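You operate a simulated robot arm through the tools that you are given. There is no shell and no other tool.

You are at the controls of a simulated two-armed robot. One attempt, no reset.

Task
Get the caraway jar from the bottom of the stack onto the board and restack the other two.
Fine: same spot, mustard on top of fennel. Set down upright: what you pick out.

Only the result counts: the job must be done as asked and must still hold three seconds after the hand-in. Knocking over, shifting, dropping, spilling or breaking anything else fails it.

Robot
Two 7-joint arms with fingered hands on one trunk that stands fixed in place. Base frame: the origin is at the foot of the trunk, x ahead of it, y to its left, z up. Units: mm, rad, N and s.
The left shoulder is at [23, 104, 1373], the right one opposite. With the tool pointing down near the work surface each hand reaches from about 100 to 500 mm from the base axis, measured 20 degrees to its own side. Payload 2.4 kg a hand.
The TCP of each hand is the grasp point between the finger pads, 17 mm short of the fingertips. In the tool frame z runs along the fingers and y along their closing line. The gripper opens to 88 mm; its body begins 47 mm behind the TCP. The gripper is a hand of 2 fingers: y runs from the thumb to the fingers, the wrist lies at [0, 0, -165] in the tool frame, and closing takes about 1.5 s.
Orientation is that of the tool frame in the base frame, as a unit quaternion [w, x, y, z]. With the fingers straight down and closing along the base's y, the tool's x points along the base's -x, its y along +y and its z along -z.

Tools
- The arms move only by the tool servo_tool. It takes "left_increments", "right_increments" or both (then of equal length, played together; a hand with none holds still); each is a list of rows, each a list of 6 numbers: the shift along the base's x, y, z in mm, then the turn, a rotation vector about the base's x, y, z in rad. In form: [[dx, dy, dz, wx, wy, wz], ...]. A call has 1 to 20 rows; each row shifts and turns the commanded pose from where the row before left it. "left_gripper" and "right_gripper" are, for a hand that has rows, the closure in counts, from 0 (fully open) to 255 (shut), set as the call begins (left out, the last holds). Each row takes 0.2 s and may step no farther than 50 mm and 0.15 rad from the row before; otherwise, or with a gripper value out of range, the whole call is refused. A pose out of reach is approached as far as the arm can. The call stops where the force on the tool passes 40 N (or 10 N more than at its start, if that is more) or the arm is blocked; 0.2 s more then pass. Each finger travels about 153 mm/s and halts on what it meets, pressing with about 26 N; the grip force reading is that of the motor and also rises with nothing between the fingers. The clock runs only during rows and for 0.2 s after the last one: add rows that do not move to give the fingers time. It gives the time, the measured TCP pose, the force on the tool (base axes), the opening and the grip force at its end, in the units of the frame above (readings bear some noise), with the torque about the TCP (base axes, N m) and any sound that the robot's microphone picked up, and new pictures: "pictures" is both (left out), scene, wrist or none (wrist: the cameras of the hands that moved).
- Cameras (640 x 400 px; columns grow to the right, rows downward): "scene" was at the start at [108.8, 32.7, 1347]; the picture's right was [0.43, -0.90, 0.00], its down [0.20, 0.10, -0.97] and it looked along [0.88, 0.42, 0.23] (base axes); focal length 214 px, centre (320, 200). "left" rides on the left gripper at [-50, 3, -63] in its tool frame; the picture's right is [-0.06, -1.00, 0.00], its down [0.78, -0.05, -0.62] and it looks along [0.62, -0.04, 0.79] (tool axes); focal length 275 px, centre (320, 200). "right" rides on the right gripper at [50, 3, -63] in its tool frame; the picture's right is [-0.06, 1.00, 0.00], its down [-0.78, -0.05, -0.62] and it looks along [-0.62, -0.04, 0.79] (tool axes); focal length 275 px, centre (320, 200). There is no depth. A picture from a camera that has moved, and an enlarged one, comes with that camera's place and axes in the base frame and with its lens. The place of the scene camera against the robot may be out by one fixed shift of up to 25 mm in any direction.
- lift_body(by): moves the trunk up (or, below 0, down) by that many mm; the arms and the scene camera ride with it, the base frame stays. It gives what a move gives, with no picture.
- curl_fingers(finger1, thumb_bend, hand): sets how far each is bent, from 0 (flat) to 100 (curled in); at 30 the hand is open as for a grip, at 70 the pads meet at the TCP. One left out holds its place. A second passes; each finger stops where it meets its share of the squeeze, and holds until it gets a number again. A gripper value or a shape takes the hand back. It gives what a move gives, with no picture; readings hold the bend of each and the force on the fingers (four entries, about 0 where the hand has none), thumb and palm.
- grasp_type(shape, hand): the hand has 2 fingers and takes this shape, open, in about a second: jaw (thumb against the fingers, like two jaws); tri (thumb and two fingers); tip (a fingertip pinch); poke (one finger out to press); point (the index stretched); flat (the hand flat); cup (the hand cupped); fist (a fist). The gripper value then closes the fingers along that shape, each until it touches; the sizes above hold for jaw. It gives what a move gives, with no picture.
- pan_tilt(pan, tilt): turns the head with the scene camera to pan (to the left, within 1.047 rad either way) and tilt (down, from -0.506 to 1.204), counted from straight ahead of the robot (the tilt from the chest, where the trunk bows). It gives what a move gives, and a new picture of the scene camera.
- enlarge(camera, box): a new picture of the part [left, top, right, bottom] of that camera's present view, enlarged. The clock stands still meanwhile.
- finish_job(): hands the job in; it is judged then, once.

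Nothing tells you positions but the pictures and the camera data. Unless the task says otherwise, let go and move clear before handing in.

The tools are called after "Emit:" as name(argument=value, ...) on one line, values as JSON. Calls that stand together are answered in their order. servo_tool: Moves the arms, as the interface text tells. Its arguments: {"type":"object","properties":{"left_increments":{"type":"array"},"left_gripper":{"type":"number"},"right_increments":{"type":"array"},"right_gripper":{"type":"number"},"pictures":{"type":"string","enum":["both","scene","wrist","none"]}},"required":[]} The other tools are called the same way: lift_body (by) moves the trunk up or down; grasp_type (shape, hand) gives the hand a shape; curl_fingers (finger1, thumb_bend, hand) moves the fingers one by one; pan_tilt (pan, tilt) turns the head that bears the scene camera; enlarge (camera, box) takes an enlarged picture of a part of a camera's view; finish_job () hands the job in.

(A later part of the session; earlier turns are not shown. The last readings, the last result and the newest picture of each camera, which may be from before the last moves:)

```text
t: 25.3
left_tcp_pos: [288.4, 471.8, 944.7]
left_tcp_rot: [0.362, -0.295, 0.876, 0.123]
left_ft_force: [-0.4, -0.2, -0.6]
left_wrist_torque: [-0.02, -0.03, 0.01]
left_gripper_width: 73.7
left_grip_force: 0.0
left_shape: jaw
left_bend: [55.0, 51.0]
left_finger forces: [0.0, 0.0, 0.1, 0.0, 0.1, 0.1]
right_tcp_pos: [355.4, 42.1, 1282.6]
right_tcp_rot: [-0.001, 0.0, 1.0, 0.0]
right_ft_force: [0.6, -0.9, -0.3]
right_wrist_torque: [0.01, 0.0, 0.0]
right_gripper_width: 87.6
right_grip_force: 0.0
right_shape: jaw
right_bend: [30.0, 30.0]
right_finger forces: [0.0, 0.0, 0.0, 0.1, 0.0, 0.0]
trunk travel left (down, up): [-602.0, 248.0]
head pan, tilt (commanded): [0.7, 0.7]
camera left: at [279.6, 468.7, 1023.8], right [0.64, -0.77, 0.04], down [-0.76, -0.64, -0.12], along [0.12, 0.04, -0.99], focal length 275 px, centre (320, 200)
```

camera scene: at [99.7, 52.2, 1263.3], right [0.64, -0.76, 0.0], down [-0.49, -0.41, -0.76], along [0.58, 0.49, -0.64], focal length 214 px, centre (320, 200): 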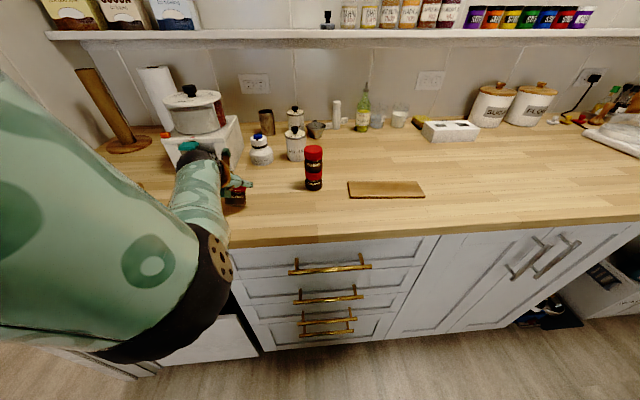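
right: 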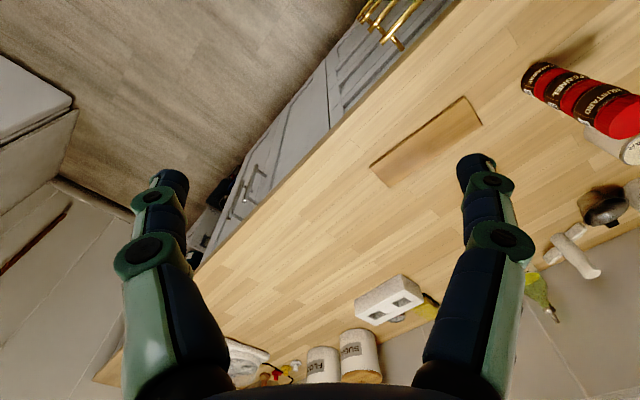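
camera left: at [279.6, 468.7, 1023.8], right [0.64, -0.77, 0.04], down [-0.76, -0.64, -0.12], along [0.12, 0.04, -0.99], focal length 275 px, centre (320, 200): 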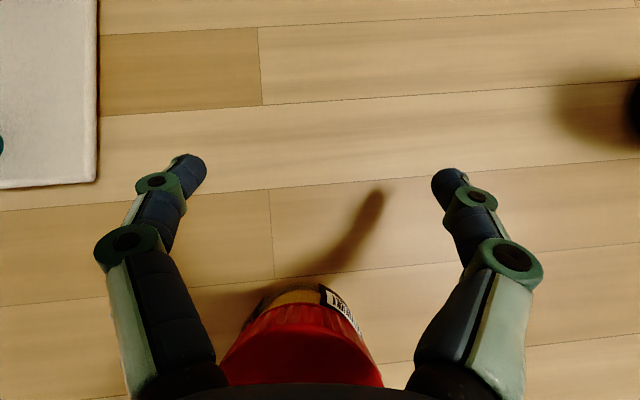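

The jar appears to have tilted back toward the robot as the hand rose. I'll look before doing anything more.

Emit:
enlarge(camera="scene", box=[180, 130, 280, 220])

Emit:
enlarge(camera="left", box=[160, 240, 480, 400])

```text
4.44 times, centred on (230, 175) of scene
camera zoom: at [99.7, 52.2, 1263.3], right [0.64, -0.76, 0.0], down [-0.49, -0.41, -0.76], along [0.58, 0.49, -0.64], focal length 953 px, centre (720, 311)
```

zoom: 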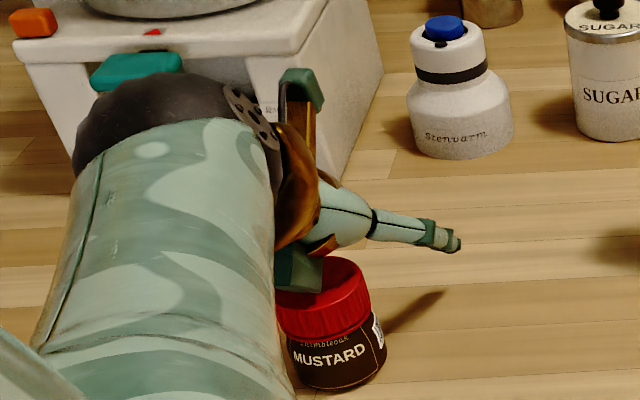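

```text
2.00 times, centred on (320, 320) of left
camera zoom: at [279.6, 468.7, 1023.8], right [0.64, -0.77, 0.04], down [-0.76, -0.64, -0.12], along [0.12, 0.04, -0.99], focal length 551 px, centre (320, -40)
```

zoom: 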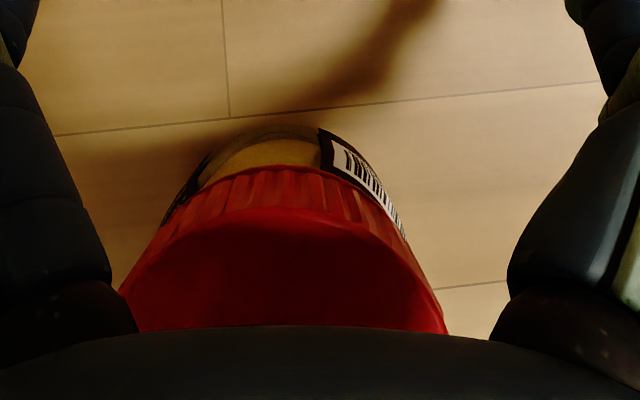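

By geometry the jar seems to be standing, but shifted ~30 mm toward the robot, under the palm. A tighter zoom will confirm before I move.

Emit:
enlarge(camera="scene", box=[205, 165, 255, 220])

```text
7.27 times, centred on (230, 192) of scene
camera zoom: at [99.7, 52.2, 1263.3], right [0.64, -0.76, 0.0], down [-0.49, -0.41, -0.76], along [0.58, 0.49, -0.64], focal length 1560 px, centre (974, 254)
```

zoom: 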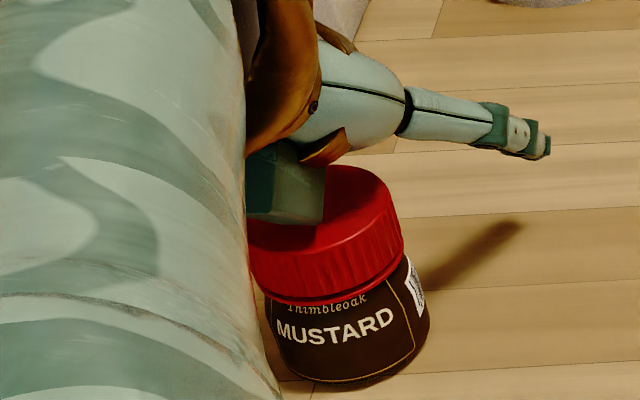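

The jar looks upright (perspective lean matches), with a block on the hand's underside just over its lid. Raising straight up moves it off the lid; I'll do that gently.

Emit:
servo_tool(left_increments=[[0, 0, 4, 0, 0, 0], [0, 0, 6, 0, 0, 0], [0, 0, 8, 0, 0, 0], [0, 0, 10, 0, 0, 0]], left_gripper=0, pictures="both")

Emit:
enlarge(camera="scene", box=[190, 150, 260, 220])

```text
t: 26.3
left_tcp_pos: [288.3, 472.5, 973.1]
left_tcp_rot: [0.361, -0.295, 0.876, 0.122]
left_ft_force: [-0.5, 0.7, -0.4]
left_wrist_torque: [0.06, 0.04, 0.01]
left_gripper_width: 88.0
left_grip_force: 0.1
left_shape: jaw
left_bend: [30.0, 30.0]
left_finger forces: [0.0, 0.0, 0.0, 0.1, 0.1, 0.0]
right_tcp_pos: [354.4, 42.4, 1284.5]
right_tcp_rot: [0.0, 0.0, 1.0, 0.001]
right_ft_force: [0.2, 1.5, -0.9]
right_wrist_torque: [-0.01, -0.02, 0.01]
right_gripper_width: 87.7
right_grip_force: 0.1
right_shape: jaw
right_bend: [30.0, 30.0]
right_finger forces: [0.0, 0.0, 0.0, 0.0, 0.0, 0.0]
trunk travel left (down, up): [-602.0, 248.0]
head pan, tilt (commanded): [0.7, 0.7]
camera scene: at [99.7, 52.1, 1263.3], right [0.64, -0.76, 0.0], down [-0.49, -0.41, -0.76], along [0.58, 0.49, -0.64], focal length 214 px, centre (320, 200)
camera left: at [279.1, 468.7, 1051.9], right [0.64, -0.77, 0.04], down [-0.76, -0.64, -0.12], along [0.12, 0.04, -0.99], focal length 275 px, centre (320, 200)
```

scene: 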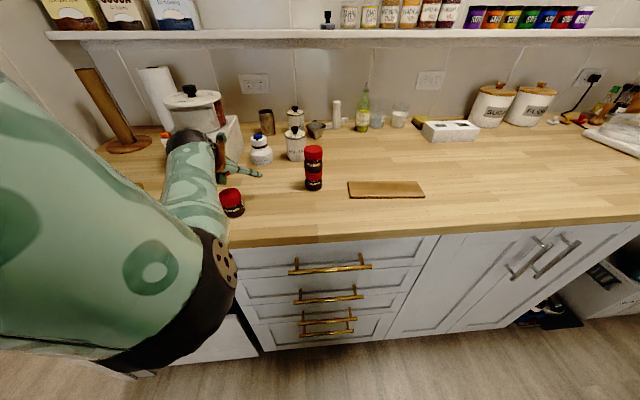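
left: 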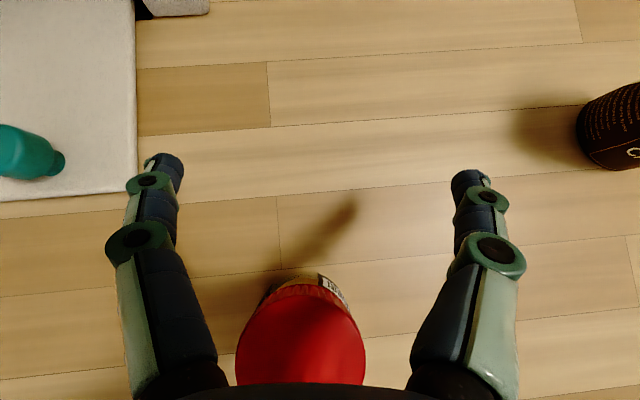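

```text
5.71 times, centred on (225, 185) of scene
camera zoom: at [99.7, 52.1, 1263.3], right [0.64, -0.76, 0.0], down [-0.49, -0.41, -0.76], along [0.58, 0.49, -0.64], focal length 1226 px, centre (863, 286)
```

zoom: 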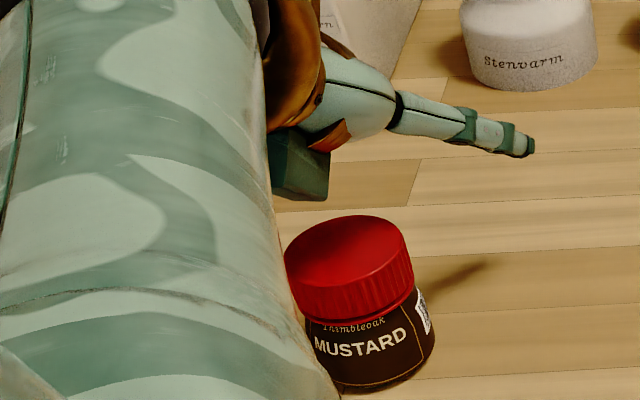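

Mustard stands upright at about (248, 446), ~100 mm from the counter edge. The curling fingers squeezed the jar out, so I'll rise to free air and test how the "tip" shape closes.

Emit:
servo_tool(left_increments=[[0, 0, 15, 0, 0, 0], [0, 0, 20, 0, 0, 0], [0, 0, 20, 0, 0, 0], [0, 0, 20, 0, 0, 0], [0, 0, 20, 0, 0, 0], [0, 0, 20, 0, 0, 0], [0, 0, 10, 0, 0, 0]], pictures="wrist")

Emit:
grasp_type(shape="tip", hand="left")

Emit:
servo_tool(left_increments=[[0, 0, 0, 0, 0, 0], [0, 0, 0, 0, 0, 0], [0, 0, 0, 0, 0, 0]], left_gripper=110, pictures="wrist")

```text
t: 27.9
left_tcp_pos: [288.7, 473.0, 1096.5]
left_tcp_rot: [0.362, -0.295, 0.876, 0.122]
left_ft_force: [-0.2, -0.9, -0.2]
left_wrist_torque: [0.0, 0.02, 0.0]
left_gripper_width: 87.9
left_grip_force: 0.0
left_shape: jaw
left_bend: [30.0, 30.0]
left_finger forces: [0.0, 0.0, 0.0, 0.0, 0.1, 0.0]
right_tcp_pos: [355.0, 42.5, 1283.3]
right_tcp_rot: [0.0, 0.0, 1.0, -0.001]
right_ft_force: [-1.0, 0.3, 0.4]
right_wrist_torque: [0.02, 0.0, -0.01]
right_gripper_width: 87.6
right_grip_force: 0.1
right_shape: jaw
right_bend: [30.0, 30.0]
right_finger forces: [0.1, 0.0, 0.0, 0.1, 0.1, 0.0]
trunk travel left (down, up): [-602.0, 248.0]
head pan, tilt (commanded): [0.7, 0.7]
camera left: at [279.3, 469.1, 1176.4], right [0.64, -0.77, 0.04], down [-0.76, -0.64, -0.12], along [0.12, 0.04, -0.99], focal length 275 px, centre (320, 200)
```

left: 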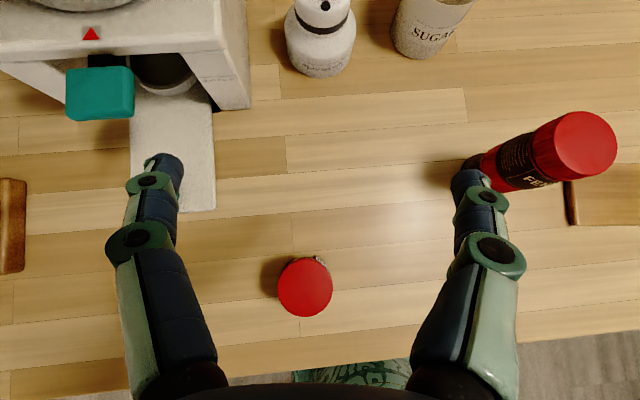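

```text
t: 28.8
left_tcp_pos: [287.8, 472.4, 1096.8]
left_tcp_rot: [0.363, -0.294, 0.876, 0.122]
left_ft_force: [0.3, -0.4, 0.2]
left_wrist_torque: [-0.02, -0.04, 0.03]
left_gripper_width: 88.1
left_grip_force: 0.0
left_shape: tip
left_bend: [30.0, 30.0]
left_finger forces: [0.0, 0.0, 0.0, 0.0, 0.0, 0.1]
right_tcp_pos: [354.2, 42.4, 1284.2]
right_tcp_rot: [0.001, 0.0, 1.0, 0.0]
right_ft_force: [1.1, -0.2, -0.3]
right_wrist_torque: [-0.01, 0.0, -0.01]
right_gripper_width: 87.9
right_grip_force: 0.1
right_shape: jaw
right_bend: [30.0, 30.0]
right_finger forces: [0.1, 0.1, 0.0, 0.0, 0.0, 0.0]
trunk travel left (down, up): [-602.0, 248.0]
head pan, tilt (commanded): [0.7, 0.7]
```

```text
t: 29.6
left_tcp_pos: [289.0, 472.2, 1097.3]
left_tcp_rot: [0.363, -0.295, 0.875, 0.123]
left_ft_force: [0.3, -0.2, -0.3]
left_wrist_torque: [-0.01, 0.02, -0.01]
left_gripper_width: 50.6
left_grip_force: 0.0
left_shape: tip
left_bend: [72.0, 70.0]
left_finger forces: [0.0, 0.1, 0.1, 0.0, 0.0, 0.0]
right_tcp_pos: [354.1, 42.6, 1283.9]
right_tcp_rot: [0.0, 0.0, 1.0, 0.0]
right_ft_force: [0.0, 0.8, 0.3]
right_wrist_torque: [0.01, -0.02, 0.01]
right_gripper_width: 87.8
right_grip_force: 0.0
right_shape: jaw
right_bend: [30.0, 30.0]
right_finger forces: [0.0, 0.1, 0.0, 0.0, 0.0, 0.0]
trunk travel left (down, up): [-602.0, 248.0]
head pan, tilt (commanded): [0.7, 0.7]
camera left: at [279.2, 469.1, 1176.1], right [0.64, -0.77, 0.04], down [-0.76, -0.64, -0.12], along [0.12, 0.04, -0.99], focal length 275 px, centre (320, 200)
```

left: 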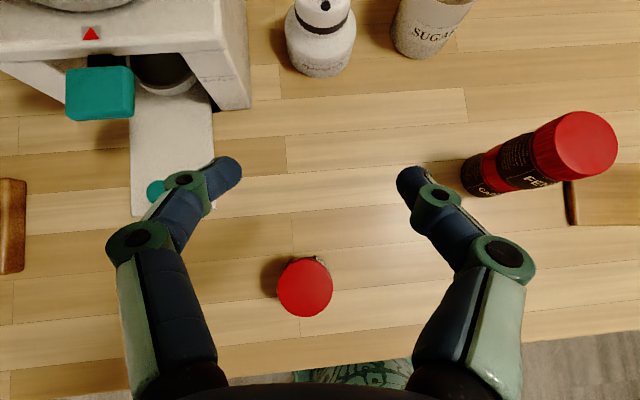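

The "tip" shape curls the same way. I'll try direct finger curling at mid-bend and see how the pads sit.

Emit:
curl_fingers(hand="left", finger1=50, thumb_bend=50)

Emit:
enlarge(camera="left", box=[80, 100, 560, 400])

```text
t: 30.6
left_tcp_pos: [287.6, 471.8, 1097.1]
left_tcp_rot: [0.363, -0.295, 0.875, 0.122]
left_ft_force: [-0.8, 0.4, -0.6]
left_wrist_torque: [0.0, 0.04, -0.01]
left_gripper_width: 38.6
left_grip_force: 0.0
left_shape: fingers
left_bend: [50.0, 50.0]
left_finger forces: [0.0, 0.0, 0.1, 0.0, 0.0, 0.0]
right_tcp_pos: [354.0, 41.2, 1284.3]
right_tcp_rot: [0.0, -0.001, 1.0, 0.0]
right_ft_force: [0.9, -0.8, 1.0]
right_wrist_torque: [-0.03, 0.0, 0.04]
right_gripper_width: 88.1
right_grip_force: 0.1
right_shape: jaw
right_bend: [30.0, 30.0]
right_finger forces: [0.1, 0.0, 0.0, 0.1, 0.0, 0.0]
trunk travel left (down, up): [-602.0, 248.0]
head pan, tilt (commanded): [0.7, 0.7]
```

```text
1.33 times, centred on (320, 250) of left
camera zoom: at [279.2, 469.1, 1176.1], right [0.64, -0.77, 0.04], down [-0.76, -0.64, -0.12], along [0.12, 0.04, -0.99], focal length 367 px, centre (320, 133)
```

zoom: 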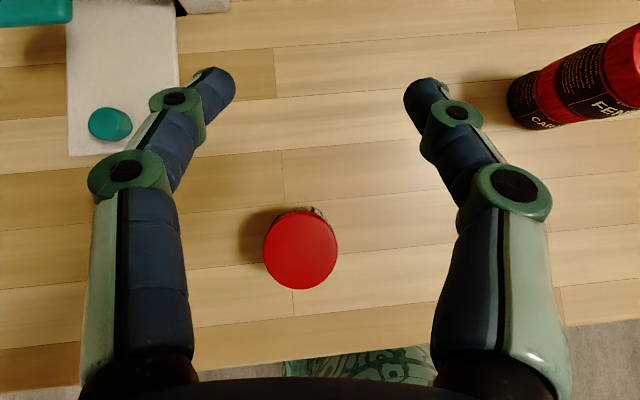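

Both modes pinch with the fingertips, about 10 mm ahead of the TCP at this tilt, so the jar axis should sit ~9–10 mm ahead of the TCP to avoid squeezing out. I'll reopen in jaw shape and hover over the fennel with that offset.

Emit:
grasp_type(shape="jaw", hand="left")

Emit:
servo_tool(left_increments=[[10, -8, 0, 0, 0, 0], [13, -10, 0, 0, 0, 0], [13, -10, 0, 0, 0, 0], [13, -10, 0, 0, 0, 0], [13, -10, 0, 0, 0, 0], [13, -10, 0, 0, 0, 0], [13, -10, 0, 0, 0, 0], [13, -10, 0, 0, 0, 0], [13, -10, 0, 0, 0, 0], [13, -10, 0, 0, 0, 0], [10, -8, 0, 0, 0, 0], [5, -5, 0, 0, 0, 0], [0, 0, 0, 0, 0, 0], [0, 0, 0, 0, 0, 0]], left_gripper=0, pictures="both")

Emit:
enlarge(camera="left", box=[220, 100, 420, 225])

```text
t: 31.5
left_tcp_pos: [288.5, 471.9, 1095.9]
left_tcp_rot: [0.363, -0.294, 0.876, 0.122]
left_ft_force: [-0.1, -0.3, 0.3]
left_wrist_torque: [0.0, 0.02, -0.01]
left_gripper_width: 87.7
left_grip_force: 0.0
left_shape: jaw
left_bend: [30.0, 30.0]
left_finger forces: [0.0, 0.1, 0.0, 0.0, 0.1, 0.0]
right_tcp_pos: [354.4, 43.3, 1284.3]
right_tcp_rot: [0.0, 0.001, 1.0, 0.0]
right_ft_force: [0.9, 0.8, 0.0]
right_wrist_torque: [-0.03, 0.01, 0.0]
right_gripper_width: 88.1
right_grip_force: 0.1
right_shape: jaw
right_bend: [30.0, 30.0]
right_finger forces: [0.1, 0.0, 0.0, 0.1, 0.0, 0.0]
trunk travel left (down, up): [-602.0, 248.0]
head pan, tilt (commanded): [0.7, 0.7]
```

```text
t: 33.9
left_tcp_pos: [406.6, 434.2, 1126.5]
left_tcp_rot: [0.375, -0.309, 0.853, 0.192]
left_ft_force: [0.3, -0.4, 0.0]
left_wrist_torque: [-0.01, -0.04, 0.0]
left_gripper_width: 88.2
left_grip_force: 0.0
left_shape: jaw
left_bend: [30.0, 30.0]
left_finger forces: [0.0, 0.0, 0.0, 0.0, 0.1, 0.0]
right_tcp_pos: [354.7, 43.1, 1284.9]
right_tcp_rot: [0.0, 0.0, 1.0, 0.0]
right_ft_force: [0.2, -0.1, -0.1]
right_wrist_torque: [0.0, -0.02, -0.02]
right_gripper_width: 87.8
right_grip_force: 0.2
right_shape: jaw
right_bend: [30.0, 30.0]
right_finger forces: [0.1, 0.0, 0.0, 0.0, 0.1, 0.0]
trunk travel left (down, up): [-602.0, 248.0]
head pan, tilt (commanded): [0.7, 0.7]
stopped in row 12 (left hand): the arm was blocked; the commanded pose is now the measured one
camera scene: at [111.0, 42.9, 1272.9], right [0.51, -0.86, 0.0], down [-0.48, -0.28, -0.83], along [0.72, 0.42, -0.56], focal length 214 px, centre (320, 200)
camera left: at [396.8, 419.6, 1205.8], right [0.7, -0.71, -0.05], down [-0.7, -0.68, -0.2], along [0.11, 0.17, -0.98], focal length 275 px, centre (320, 200)
```

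scene: 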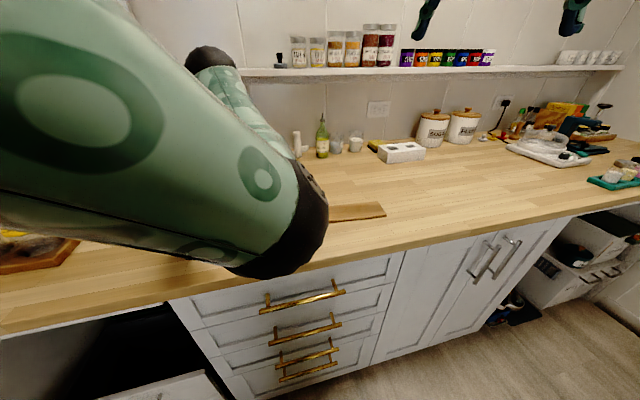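
left: 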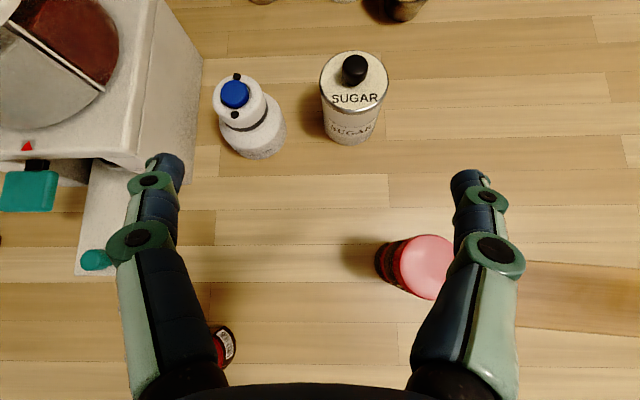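

```text
3.20 times, centred on (320, 162) of left
camera zoom: at [396.8, 419.6, 1205.8], right [0.7, -0.71, -0.05], down [-0.7, -0.68, -0.2], along [0.11, 0.17, -0.98], focal length 881 px, centre (320, 320)
```

zoom: 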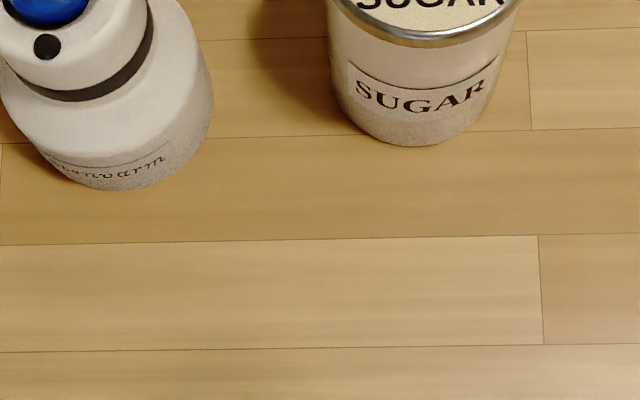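

The left upper arm bumped the head (its elbow had swung in front of it), so the arm was blocked; nothing on the counter looks disturbed. I'll turn the head right, out of the arm's way.

Emit:
pan_tilt(pan=-0.5, tilt=0.6)

Emit:
servo_tool(left_increments=[[0, 0, 0, 0, 0, 0], [0, 0, 0, 0, 0, 0]], pictures="wrist")

```text
t: 35.3
left_tcp_pos: [405.8, 432.4, 1126.1]
left_tcp_rot: [0.376, -0.309, 0.853, 0.19]
left_ft_force: [-0.2, -0.1, -0.6]
left_wrist_torque: [0.02, 0.0, 0.0]
left_gripper_width: 88.1
left_grip_force: 0.0
left_shape: jaw
left_bend: [30.0, 30.0]
left_finger forces: [0.0, 0.0, 0.0, 0.0, 0.1, 0.0]
right_tcp_pos: [353.8, 42.2, 1282.5]
right_tcp_rot: [-0.001, 0.0, 1.0, 0.0]
right_ft_force: [0.0, -0.5, -0.3]
right_wrist_torque: [0.0, 0.0, 0.01]
right_gripper_width: 88.0
right_grip_force: 0.0
right_shape: jaw
right_bend: [30.0, 30.0]
right_finger forces: [0.1, 0.0, 0.0, 0.0, 0.0, 0.1]
trunk travel left (down, up): [-602.0, 248.0]
head pan, tilt (commanded): [-0.499, 0.6]
camera scene: at [111.7, 41.2, 1272.4], right [0.49, -0.87, 0.0], down [-0.49, -0.28, -0.83], along [0.72, 0.41, -0.56], focal length 214 px, centre (320, 200)
```

scene: 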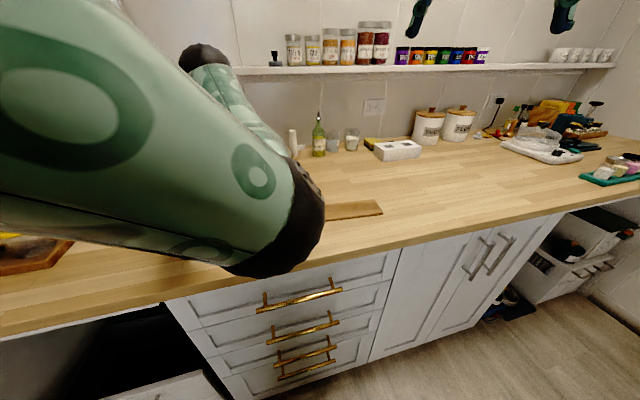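

```text
t: 35.9
left_tcp_pos: [406.6, 431.3, 1126.9]
left_tcp_rot: [0.375, -0.308, 0.854, 0.189]
left_ft_force: [-0.6, -0.9, 0.7]
left_wrist_torque: [0.0, 0.04, -0.04]
left_gripper_width: 88.1
left_grip_force: 0.0
left_shape: jaw
left_bend: [30.0, 30.0]
left_finger forces: [0.1, 0.0, 0.0, 0.1, 0.0, 0.0]
right_tcp_pos: [354.2, 43.0, 1284.9]
right_tcp_rot: [0.0, 0.0, 1.0, 0.0]
right_ft_force: [-0.2, -0.1, 0.0]
right_wrist_torque: [-0.01, 0.01, 0.02]
right_gripper_width: 87.7
right_grip_force: 0.1
right_shape: jaw
right_bend: [30.0, 30.0]
right_finger forces: [0.1, 0.0, 0.0, 0.1, 0.1, 0.0]
trunk travel left (down, up): [-602.0, 248.0]
head pan, tilt (commanded): [-0.499, 0.6]
camera left: at [397.5, 417.6, 1204.9], right [0.7, -0.71, -0.04], down [-0.71, -0.68, -0.2], along [0.11, 0.17, -0.98], focal length 275 px, centre (320, 200)
```

left: 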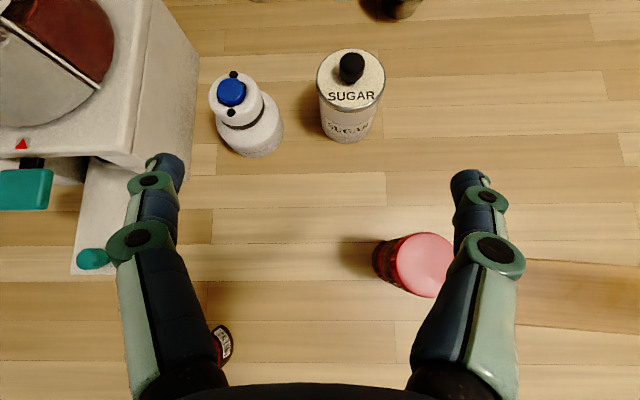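

The head is pinned against the arm. I'll back the left hand off to the left first, then retry the head.

Emit:
servo_tool(left_increments=[[-8, 3, 2, 0, 0, 0], [-8, 3, 2, 0, 0, 0], [-8, 3, 2, 0, 0, 0], [-8, 3, 2, 0, 0, 0], [-8, 3, 2, 0, 0, 0], [-8, 3, 2, 0, 0, 0], [-8, 3, 2, 0, 0, 0], [-8, 3, 2, 0, 0, 0]], pictures="both")

```text
t: 37.7
left_tcp_pos: [342.9, 451.9, 1139.7]
left_tcp_rot: [0.375, -0.308, 0.855, 0.186]
left_ft_force: [-0.6, 0.6, -0.2]
left_wrist_torque: [-0.02, 0.02, -0.02]
left_gripper_width: 88.3
left_grip_force: 0.0
left_shape: jaw
left_bend: [30.0, 30.0]
left_finger forces: [0.0, 0.0, 0.1, 0.0, 0.0, 0.0]
right_tcp_pos: [353.9, 42.3, 1284.3]
right_tcp_rot: [0.0, 0.0, 1.0, 0.0]
right_ft_force: [0.5, -0.3, 0.2]
right_wrist_torque: [-0.01, -0.04, 0.02]
right_gripper_width: 88.0
right_grip_force: 0.0
right_shape: jaw
right_bend: [30.0, 30.0]
right_finger forces: [0.1, 0.0, 0.0, 0.0, 0.0, 0.0]
trunk travel left (down, up): [-602.0, 248.0]
head pan, tilt (commanded): [-0.499, 0.6]
camera scene: at [112.3, -44.8, 1272.0], right [-0.48, -0.88, 0.0], down [-0.5, 0.27, -0.83], along [0.72, -0.4, -0.57], focal length 214 px, centre (320, 200)
camera left: at [334.2, 438.9, 1218.6], right [0.7, -0.72, -0.04], down [-0.71, -0.68, -0.19], along [0.11, 0.16, -0.98], focal length 275 px, centre (320, 200)
```

scene: 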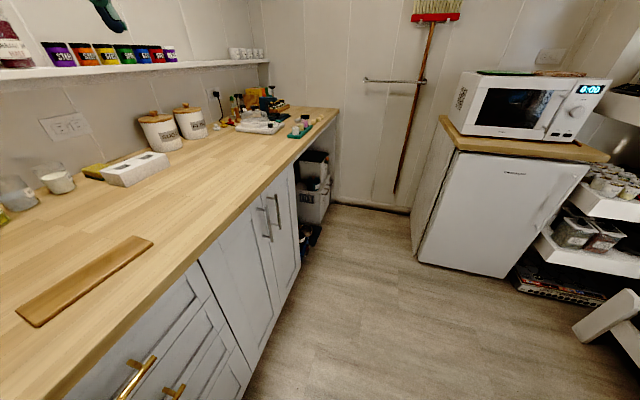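
left: 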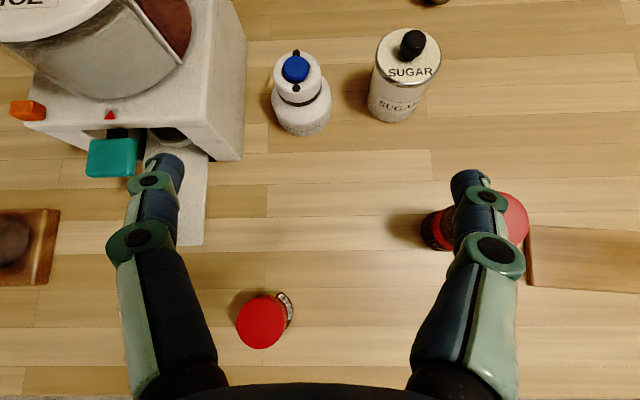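

The head is clear now and mustard still stands. I'll rotate the left hand to a steeper pose (about 75° down) with zero yaw, which should also swing the elbow outward.

Emit:
servo_tool(left_increments=[[0, 0, 2, -0.0427, 0.077, -0.0976], [0, 0, 2, -0.0427, 0.077, -0.0976], [0, 0, 2, -0.0427, 0.077, -0.0976], [0, 0, 2, -0.0427, 0.077, -0.0976], [0, 0, 2, -0.0427, 0.077, -0.0976], [0, 0, 0, -0.0427, 0.077, -0.0976], [0, 0, 0, -0.0427, 0.077, -0.0976], [0, 0, 0, 0, 0, 0]], pictures="both")

```text
t: 39.5
left_tcp_pos: [342.9, 452.8, 1150.3]
left_tcp_rot: [0.13, 0.002, 0.991, -0.001]
left_ft_force: [-0.1, 0.0, 0.9]
left_wrist_torque: [0.02, 0.03, -0.01]
left_gripper_width: 87.9
left_grip_force: 0.1
left_shape: jaw
left_bend: [30.0, 30.0]
left_finger forces: [0.0, 0.1, 0.0, 0.0, 0.0, 0.0]
right_tcp_pos: [354.1, 42.7, 1285.3]
right_tcp_rot: [0.001, -0.001, 1.0, 0.0]
right_ft_force: [-0.2, 0.3, 0.4]
right_wrist_torque: [0.03, 0.04, 0.01]
right_gripper_width: 87.8
right_grip_force: 0.0
right_shape: jaw
right_bend: [30.0, 30.0]
right_finger forces: [0.0, 0.0, 0.0, 0.0, 0.0, 0.0]
trunk travel left (down, up): [-602.0, 248.0]
head pan, tilt (commanded): [-0.499, 0.6]
camera scene: at [111.9, -44.5, 1272.0], right [-0.48, -0.88, 0.0], down [-0.5, 0.27, -0.83], along [0.72, -0.4, -0.56], focal length 214 px, centre (320, 200)
camera left: at [374.6, 455.5, 1223.5], right [0.06, -1.0, 0.02], down [-0.92, -0.05, 0.4], along [-0.4, -0.04, -0.92], focal length 275 px, centre (320, 200)
```

scene: 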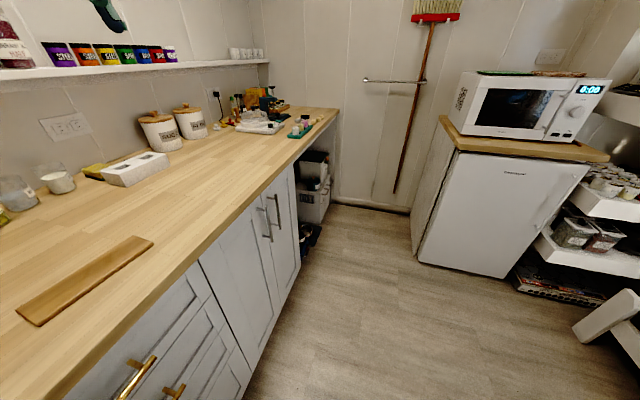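
left: 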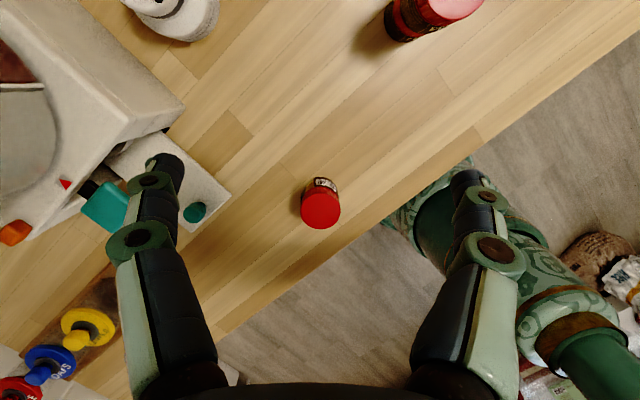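

Pose achieved. I'll turn the head partway back to see where the elbow sits now.

Emit:
pan_tilt(pan=0.2, tilt=0.6)

```text
t: 40.6
left_tcp_pos: [344.4, 451.9, 1150.4]
left_tcp_rot: [0.129, 0.0, 0.992, -0.001]
left_ft_force: [-0.1, 0.6, 0.1]
left_wrist_torque: [-0.02, -0.02, 0.0]
left_gripper_width: 87.8
left_grip_force: 0.0
left_shape: jaw
left_bend: [30.0, 30.0]
left_finger forces: [0.0, 0.1, 0.1, 0.1, 0.0, 0.1]
right_tcp_pos: [354.0, 42.4, 1285.1]
right_tcp_rot: [0.0, 0.0, 1.0, 0.0]
right_ft_force: [-0.8, 0.7, -0.5]
right_wrist_torque: [-0.02, 0.0, 0.01]
right_gripper_width: 88.0
right_grip_force: 0.2
right_shape: jaw
right_bend: [30.0, 30.0]
right_finger forces: [0.1, 0.1, 0.0, 0.0, 0.0, 0.0]
trunk travel left (down, up): [-602.0, 248.0]
head pan, tilt (commanded): [0.201, 0.6]
camera scene: at [121.4, 15.0, 1272.0], right [0.2, -0.98, 0.0], down [-0.55, -0.11, -0.82], along [0.81, 0.16, -0.57], focal length 214 px, centre (320, 200)
```

scene: 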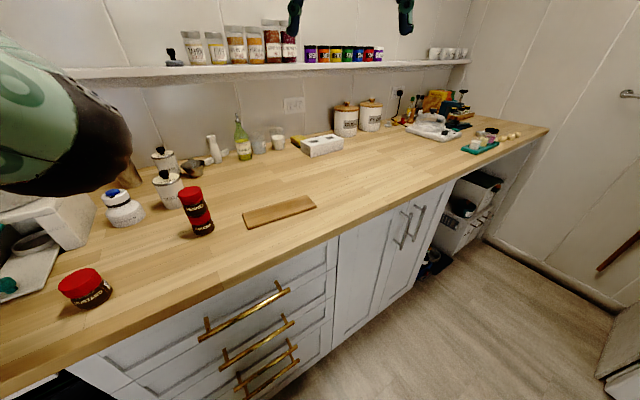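

The elbow is now up and to the left, clear of the head, and I can see all the jars standing. Moving the hand over the fennel at a safe height.

Emit:
servo_tool(left_increments=[[9, -8.5, -4, 0, 0, 0], [9, -8.5, -4, 0, 0, 0], [9, -8.5, -4, 0, 0, 0], [9, -8.5, -4, 0, 0, 0], [9, -8.5, -4, 0, 0, 0], [9, -8.5, -4, 0, 0, 0], [9, -8.5, -4, 0, 0, 0], [9, -8.5, -4, 0, 0, 0], [9, -8.5, -4, 0, 0, 0], [9, -8.5, -4, 0, 0, 0], [0, 0, 0, 0, 0, 0], [0, 0, 0, 0, 0, 0]], pictures="both")

Emit:
enlarge(camera="left", box=[240, 80, 400, 180])

```text
t: 43.2
left_tcp_pos: [433.8, 366.7, 1109.7]
left_tcp_rot: [0.129, 0.0, 0.992, 0.0]
left_ft_force: [0.9, -0.7, -0.8]
left_wrist_torque: [-0.04, -0.02, -0.02]
left_gripper_width: 88.1
left_grip_force: 0.0
left_shape: jaw
left_bend: [30.0, 30.0]
left_finger forces: [0.0, 0.0, 0.0, 0.0, 0.1, 0.0]
right_tcp_pos: [355.2, 42.1, 1284.6]
right_tcp_rot: [0.0, 0.0, 1.0, 0.0]
right_ft_force: [-0.2, 0.7, 0.1]
right_wrist_torque: [0.02, -0.01, -0.04]
right_gripper_width: 88.0
right_grip_force: 0.0
right_shape: jaw
right_bend: [30.0, 30.0]
right_finger forces: [0.1, 0.1, 0.0, 0.0, 0.0, 0.0]
trunk travel left (down, up): [-602.0, 248.0]
head pan, tilt (commanded): [0.201, 0.6]
camera scene: at [121.4, 15.1, 1272.0], right [0.2, -0.98, 0.0], down [-0.55, -0.11, -0.82], along [0.81, 0.16, -0.57], focal length 214 px, centre (320, 200)
camera left: at [465.5, 369.8, 1183.7], right [0.06, -1.0, 0.02], down [-0.92, -0.05, 0.4], along [-0.39, -0.04, -0.92], focal length 275 px, centre (320, 200)
```

scene: 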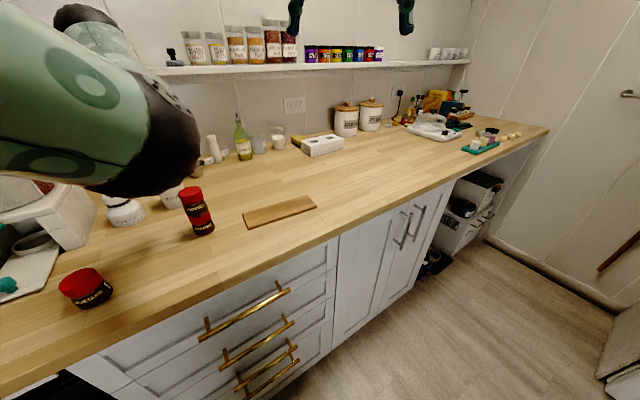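
left: 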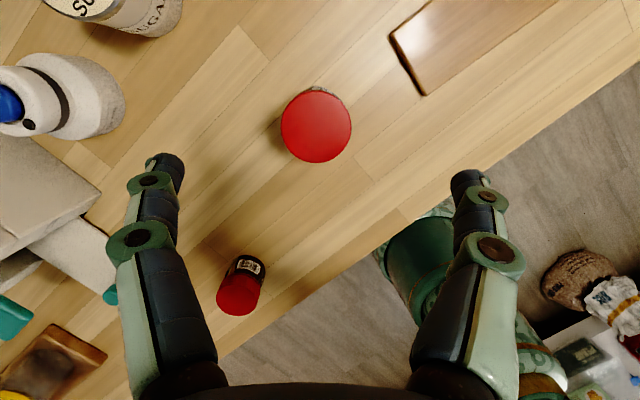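

```text
4.00 times, centred on (320, 130) of left
camera zoom: at [465.5, 369.8, 1183.7], right [0.06, -1.0, 0.02], down [-0.92, -0.05, 0.4], along [-0.39, -0.04, -0.92], focal length 1101 px, centre (320, 480)
```

zoom: 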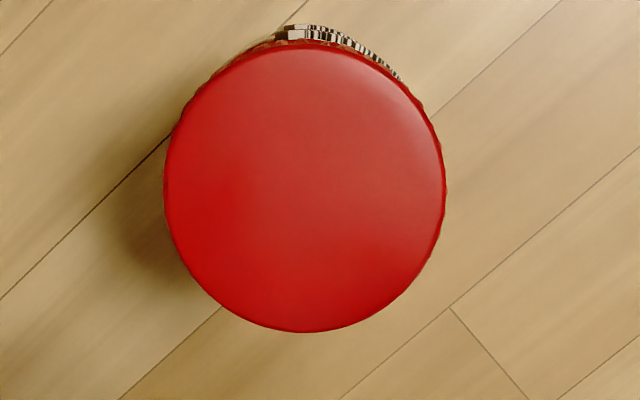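

Lid centre measures (439.4, 367.7), top z≈1012. I'll correct by ~2 mm and descend so the fingertips meet the fennel's mid-body.

Emit:
servo_tool(left_increments=[[1.6, 1, -8, 0, 0, 0], [0, 0, -12, 0, 0, 0], [0, 0, -12, 0, 0, 0], [0, 0, -12, 0, 0, 0], [0, 0, -12, 0, 0, 0], [0, 0, -12, 0, 0, 0], [0, 0, -12, 0, 0, 0], [0, 0, -12, 0, 0, 0], [0, 0, -10, 0, 0, 0], [0, 0, -8, 0, 0, 0], [0, 0, 0, 0, 0, 0], [0, 0, 0, 0, 0, 0]], pictures="both")

```text
t: 45.8
left_tcp_pos: [434.2, 367.2, 999.0]
left_tcp_rot: [0.129, 0.0, 0.992, 0.001]
left_ft_force: [-0.3, -0.1, -0.5]
left_wrist_torque: [-0.01, 0.02, -0.01]
left_gripper_width: 87.7
left_grip_force: 0.0
left_shape: jaw
left_bend: [30.0, 30.0]
left_finger forces: [0.0, 0.0, 0.1, 0.0, 0.0, 0.1]
right_tcp_pos: [354.8, 41.5, 1283.6]
right_tcp_rot: [0.0, 0.0, 1.0, 0.0]
right_ft_force: [-0.5, -0.5, 0.4]
right_wrist_torque: [0.04, 0.01, 0.0]
right_gripper_width: 87.8
right_grip_force: 0.2
right_shape: jaw
right_bend: [30.0, 30.0]
right_finger forces: [0.0, 0.0, 0.0, 0.0, 0.1, 0.0]
trunk travel left (down, up): [-602.0, 248.0]
head pan, tilt (commanded): [0.201, 0.6]
camera scene: at [121.4, 15.1, 1272.0], right [0.2, -0.98, 0.0], down [-0.55, -0.11, -0.82], along [0.81, 0.16, -0.57], focal length 214 px, centre (320, 200)
camera left: at [467.3, 370.9, 1073.4], right [0.06, -1.0, 0.02], down [-0.92, -0.05, 0.4], along [-0.4, -0.04, -0.92], focal length 275 px, centre (320, 200)
```

scene: 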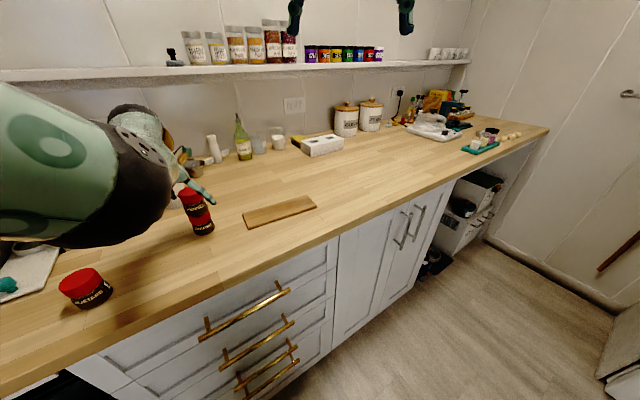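
left: 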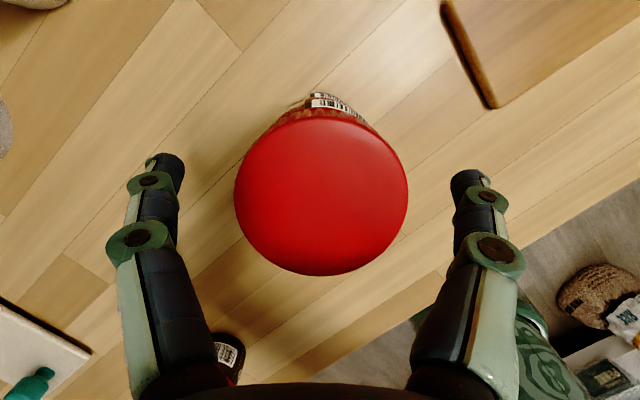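

Well centred. Pre-closing, then gripping.

Emit:
servo_tool(left_increments=[[0, 0, 0, 0, 0, 0], [0, 0, 0, 0, 0, 0], [0, 0, 0, 0, 0, 0]], left_gripper=110, pictures="wrist")

Emit:
servo_tool(left_increments=[[0, 0, 0, 0, 0, 0], [0, 0, 0, 0, 0, 0], [0, 0, 0, 0, 0, 0]], left_gripper=255, pictures="both")

```text
t: 46.6
left_tcp_pos: [435.4, 367.9, 999.6]
left_tcp_rot: [0.13, 0.0, 0.991, 0.0]
left_ft_force: [-0.9, -0.2, -0.2]
left_wrist_torque: [-0.01, -0.01, -0.02]
left_gripper_width: 50.7
left_grip_force: 0.1
left_shape: jaw
left_bend: [72.0, 70.0]
left_finger forces: [0.0, 0.0, 0.0, 0.0, 0.0, 0.1]
right_tcp_pos: [354.4, 42.1, 1284.0]
right_tcp_rot: [0.0, 0.001, 1.0, 0.0]
right_ft_force: [-0.5, 0.1, -0.3]
right_wrist_torque: [0.02, -0.01, 0.0]
right_gripper_width: 87.9
right_grip_force: 0.0
right_shape: jaw
right_bend: [30.0, 30.0]
right_finger forces: [0.0, 0.0, 0.0, 0.0, 0.0, 0.0]
trunk travel left (down, up): [-602.0, 248.0]
head pan, tilt (commanded): [0.201, 0.6]
camera left: at [467.3, 370.8, 1073.5], right [0.06, -1.0, 0.02], down [-0.92, -0.05, 0.4], along [-0.39, -0.04, -0.92], focal length 275 px, centre (320, 200)
```

left: 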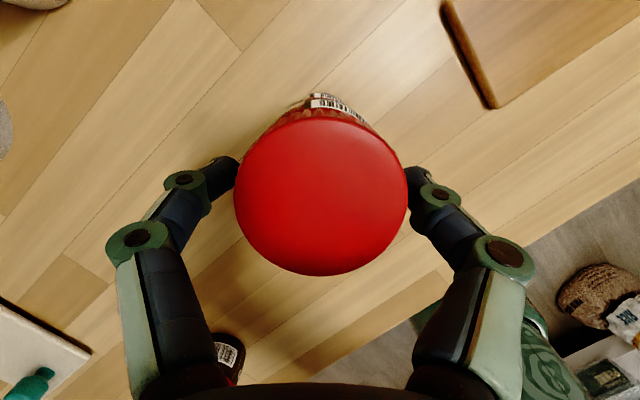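

```text
t: 47.4
left_tcp_pos: [434.8, 367.3, 999.8]
left_tcp_rot: [0.13, 0.0, 0.992, 0.0]
left_ft_force: [-0.1, 0.4, -0.1]
left_wrist_torque: [-0.03, 0.02, 0.04]
left_gripper_width: 37.4
left_grip_force: 25.7
left_shape: jaw
left_bend: [73.0, 70.0]
left_finger forces: [23.5, 0.0, 0.0, 0.0, 23.5, 0.1]
right_tcp_pos: [354.5, 42.2, 1283.8]
right_tcp_rot: [0.0, 0.001, 1.0, 0.0]
right_ft_force: [0.2, -0.5, 0.9]
right_wrist_torque: [0.01, -0.01, 0.0]
right_gripper_width: 87.8
right_grip_force: 0.2
right_shape: jaw
right_bend: [30.0, 30.0]
right_finger forces: [0.0, 0.1, 0.0, 0.0, 0.1, 0.1]
trunk travel left (down, up): [-602.0, 248.0]
head pan, tilt (commanded): [0.201, 0.6]
camera scene: at [121.4, 15.1, 1272.0], right [0.2, -0.98, 0.0], down [-0.55, -0.11, -0.82], along [0.81, 0.16, -0.57], focal length 214 px, centre (320, 200)
camera left: at [467.3, 370.8, 1073.5], right [0.06, -1.0, 0.02], down [-0.92, -0.05, 0.4], along [-0.39, -0.04, -0.92], focal length 275 px, centre (320, 200)
```

scene: 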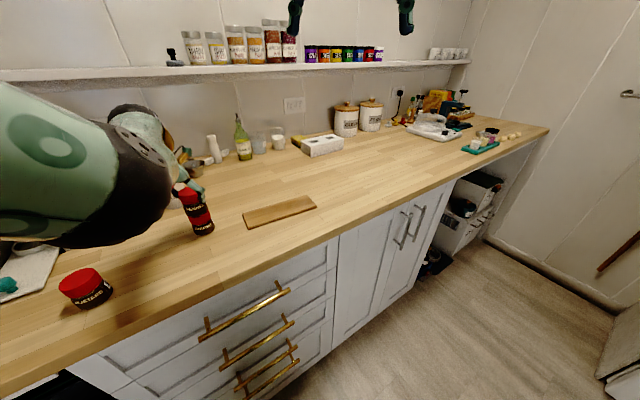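
left: 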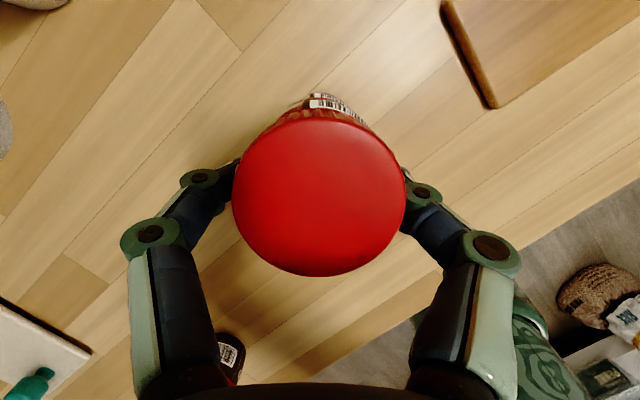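

The fennel is gripped squarely without shifting (23.5 N each side). Lifting it slowly.

Emit:
servo_tool(left_increments=[[0, 0, 2, 0, 0, 0], [0, 0, 4, 0, 0, 0], [0, 0, 6, 0, 0, 0], [0, 0, 8, 0, 0, 0], [0, 0, 10, 0, 0, 0], [0, 0, 10, 0, 0, 0], [0, 0, 10, 0, 0, 0], [0, 0, 10, 0, 0, 0], [0, 0, 10, 0, 0, 0], [0, 0, 10, 0, 0, 0], [0, 0, 10, 0, 0, 0], [0, 0, 10, 0, 0, 0], [0, 0, 10, 0, 0, 0], [0, 0, 0, 0, 0, 0]], pictures="both")

```text
t: 50.4
left_tcp_pos: [435.2, 367.2, 1109.7]
left_tcp_rot: [0.129, 0.0, 0.992, 0.0]
left_ft_force: [-0.1, 0.1, -0.2]
left_wrist_torque: [0.0, -0.03, 0.0]
left_gripper_width: 37.4
left_grip_force: 26.1
left_shape: jaw
left_bend: [73.0, 70.0]
left_finger forces: [23.6, 0.1, 0.0, 0.0, 23.6, 0.0]
right_tcp_pos: [355.4, 42.4, 1283.6]
right_tcp_rot: [0.0, -0.001, 1.0, 0.0]
right_ft_force: [-0.2, -0.8, -0.2]
right_wrist_torque: [0.04, -0.02, -0.05]
right_gripper_width: 88.1
right_grip_force: 0.0
right_shape: jaw
right_bend: [30.0, 30.0]
right_finger forces: [0.0, 0.0, 0.0, 0.0, 0.1, 0.0]
trunk travel left (down, up): [-602.0, 248.0]
head pan, tilt (commanded): [0.201, 0.6]
camera scene: at [121.4, 15.1, 1271.9], right [0.2, -0.98, 0.0], down [-0.55, -0.11, -0.82], along [0.81, 0.16, -0.57], focal length 214 px, centre (320, 200)
camera left: at [466.9, 371.3, 1184.0], right [0.06, -1.0, 0.02], down [-0.92, -0.05, 0.4], along [-0.39, -0.04, -0.92], focal length 275 px, centre (320, 200)
```

scene: 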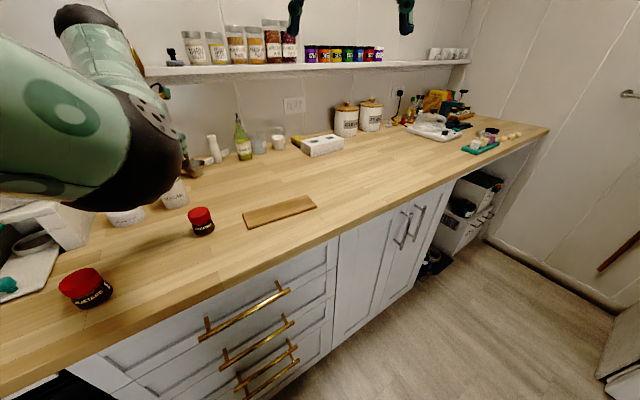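
left: 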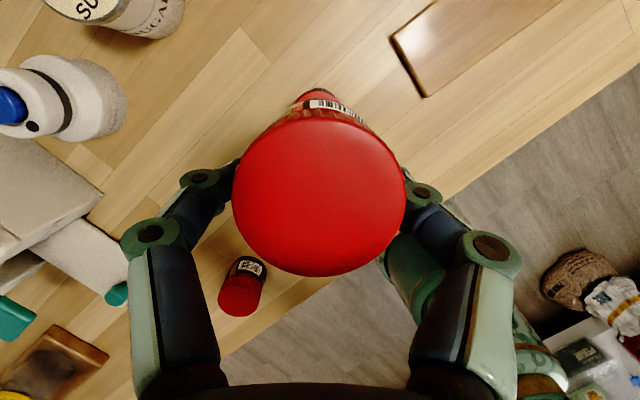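

Fennel lifted cleanly; caraway stays. I'll carry the fennel to a temporary spot at about (340, 410), between the stack and the mustard.

Emit:
servo_tool(left_increments=[[-4, 2, 0, 0, 0, 0], [-9, 4, 0, 0, 0, 0], [-9, 4, 0, 0, 0, 0], [-9, 4, 0, 0, 0, 0], [-9, 4, 0, 0, 0, 0], [-9, 4, 0, 0, 0, 0], [-9, 4, 0, 0, 0, 0], [-9, 4, 0, 0, 0, 0], [-9, 4, 0, 0, 0, 0], [-9, 4, 0, 0, 0, 0], [-7, 4, 0, 0, 0, 0], [-3, 1, 0, 0, 0, 0], [0, 0, 0, 0, 0, 0]], pictures="both")

```text
t: 53.2
left_tcp_pos: [340.2, 410.9, 1110.2]
left_tcp_rot: [0.129, 0.0, 0.992, -0.001]
left_ft_force: [0.6, -0.1, -0.1]
left_wrist_torque: [0.02, -0.01, 0.01]
left_gripper_width: 37.7
left_grip_force: 26.2
left_shape: jaw
left_bend: [73.0, 70.0]
left_finger forces: [23.6, 0.0, 0.0, 0.0, 23.6, 0.1]
right_tcp_pos: [354.6, 41.9, 1283.7]
right_tcp_rot: [0.001, -0.001, 1.0, 0.0]
right_ft_force: [-0.3, 0.1, 0.2]
right_wrist_torque: [0.0, -0.01, -0.01]
right_gripper_width: 88.2
right_grip_force: 0.1
right_shape: jaw
right_bend: [30.0, 30.0]
right_finger forces: [0.0, 0.1, 0.1, 0.0, 0.0, 0.1]
trunk travel left (down, up): [-602.0, 248.0]
head pan, tilt (commanded): [0.201, 0.6]
camera scene: at [121.4, 15.1, 1272.0], right [0.2, -0.98, 0.0], down [-0.55, -0.11, -0.82], along [0.81, 0.16, -0.57], focal length 214 px, centre (320, 200)
camera left: at [371.8, 414.2, 1183.4], right [0.06, -1.0, 0.02], down [-0.92, -0.05, 0.4], along [-0.39, -0.04, -0.92], focal length 275 px, centre (320, 200)
```

scene: 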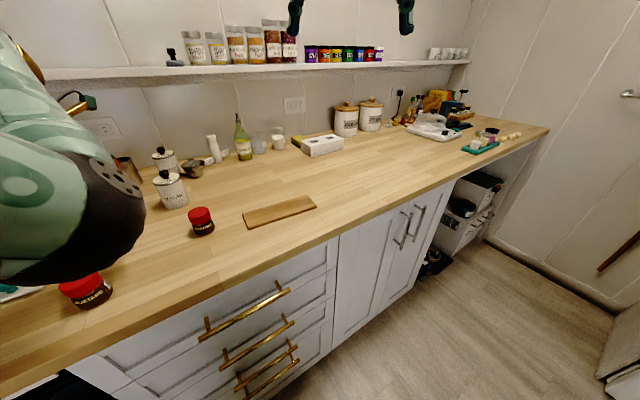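
left: 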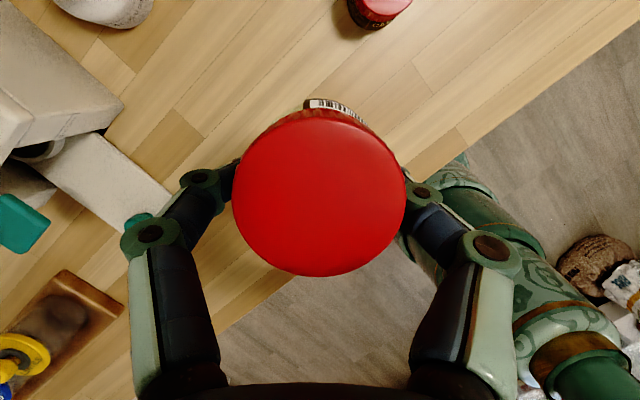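

Grip is steady. Lowering toward the counter.

Emit:
servo_tool(left_increments=[[0, 0, -6, 0, 0, 0], [0, 0, -12, 0, 0, 0], [0, 0, -13, 0, 0, 0], [0, 0, -13, 0, 0, 0], [0, 0, -13, 0, 0, 0], [0, 0, -13, 0, 0, 0], [0, 0, -13, 0, 0, 0], [0, 0, -13, 0, 0, 0], [0, 0, -13, 0, 0, 0], [0, 0, -13, 0, 0, 0], [0, 0, -13, 0, 0, 0], [0, 0, -13, 0, 0, 0], [0, 0, -8, 0, 0, 0], [0, 0, -4, 0, 0, 0], [0, 0, 0, 0, 0, 0]], pictures="both")

```text
t: 56.4
left_tcp_pos: [340.3, 409.9, 951.4]
left_tcp_rot: [0.13, -0.001, 0.992, 0.0]
left_ft_force: [0.2, 0.6, -0.7]
left_wrist_torque: [-0.02, -0.02, 0.02]
left_gripper_width: 37.6
left_grip_force: 25.9
left_shape: jaw
left_bend: [73.0, 70.0]
left_finger forces: [23.7, 0.0, 0.0, 0.0, 23.6, 0.0]
right_tcp_pos: [354.2, 41.8, 1284.4]
right_tcp_rot: [0.0, 0.001, 1.0, 0.0]
right_ft_force: [-0.3, 0.5, 0.0]
right_wrist_torque: [0.01, -0.02, 0.01]
right_gripper_width: 87.9
right_grip_force: 0.0
right_shape: jaw
right_bend: [30.0, 30.0]
right_finger forces: [0.0, 0.1, 0.0, 0.0, 0.0, 0.0]
trunk travel left (down, up): [-602.0, 248.0]
head pan, tilt (commanded): [0.201, 0.6]
camera scene: at [121.4, 15.1, 1272.0], right [0.2, -0.98, 0.0], down [-0.55, -0.11, -0.82], along [0.81, 0.16, -0.57], focal length 214 px, centre (320, 200)
camera left: at [371.9, 413.8, 1023.4], right [0.06, -1.0, 0.02], down [-0.92, -0.05, 0.4], along [-0.4, -0.04, -0.92], focal length 275 px, centre (320, 200)
```

scene: 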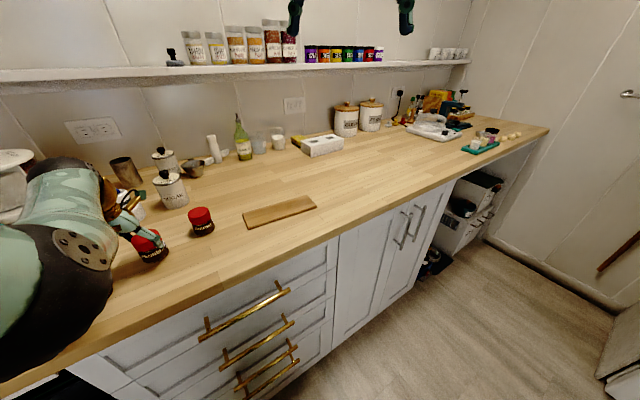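
left: 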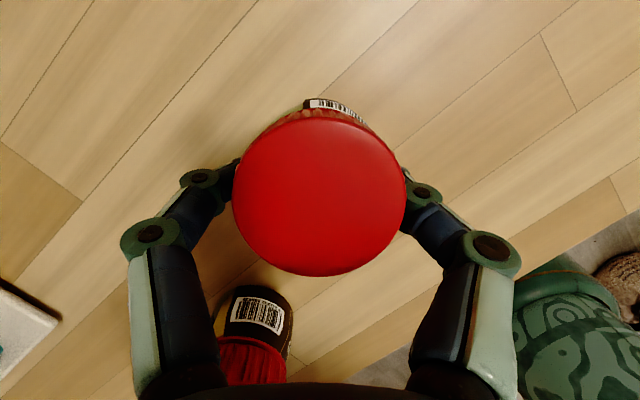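

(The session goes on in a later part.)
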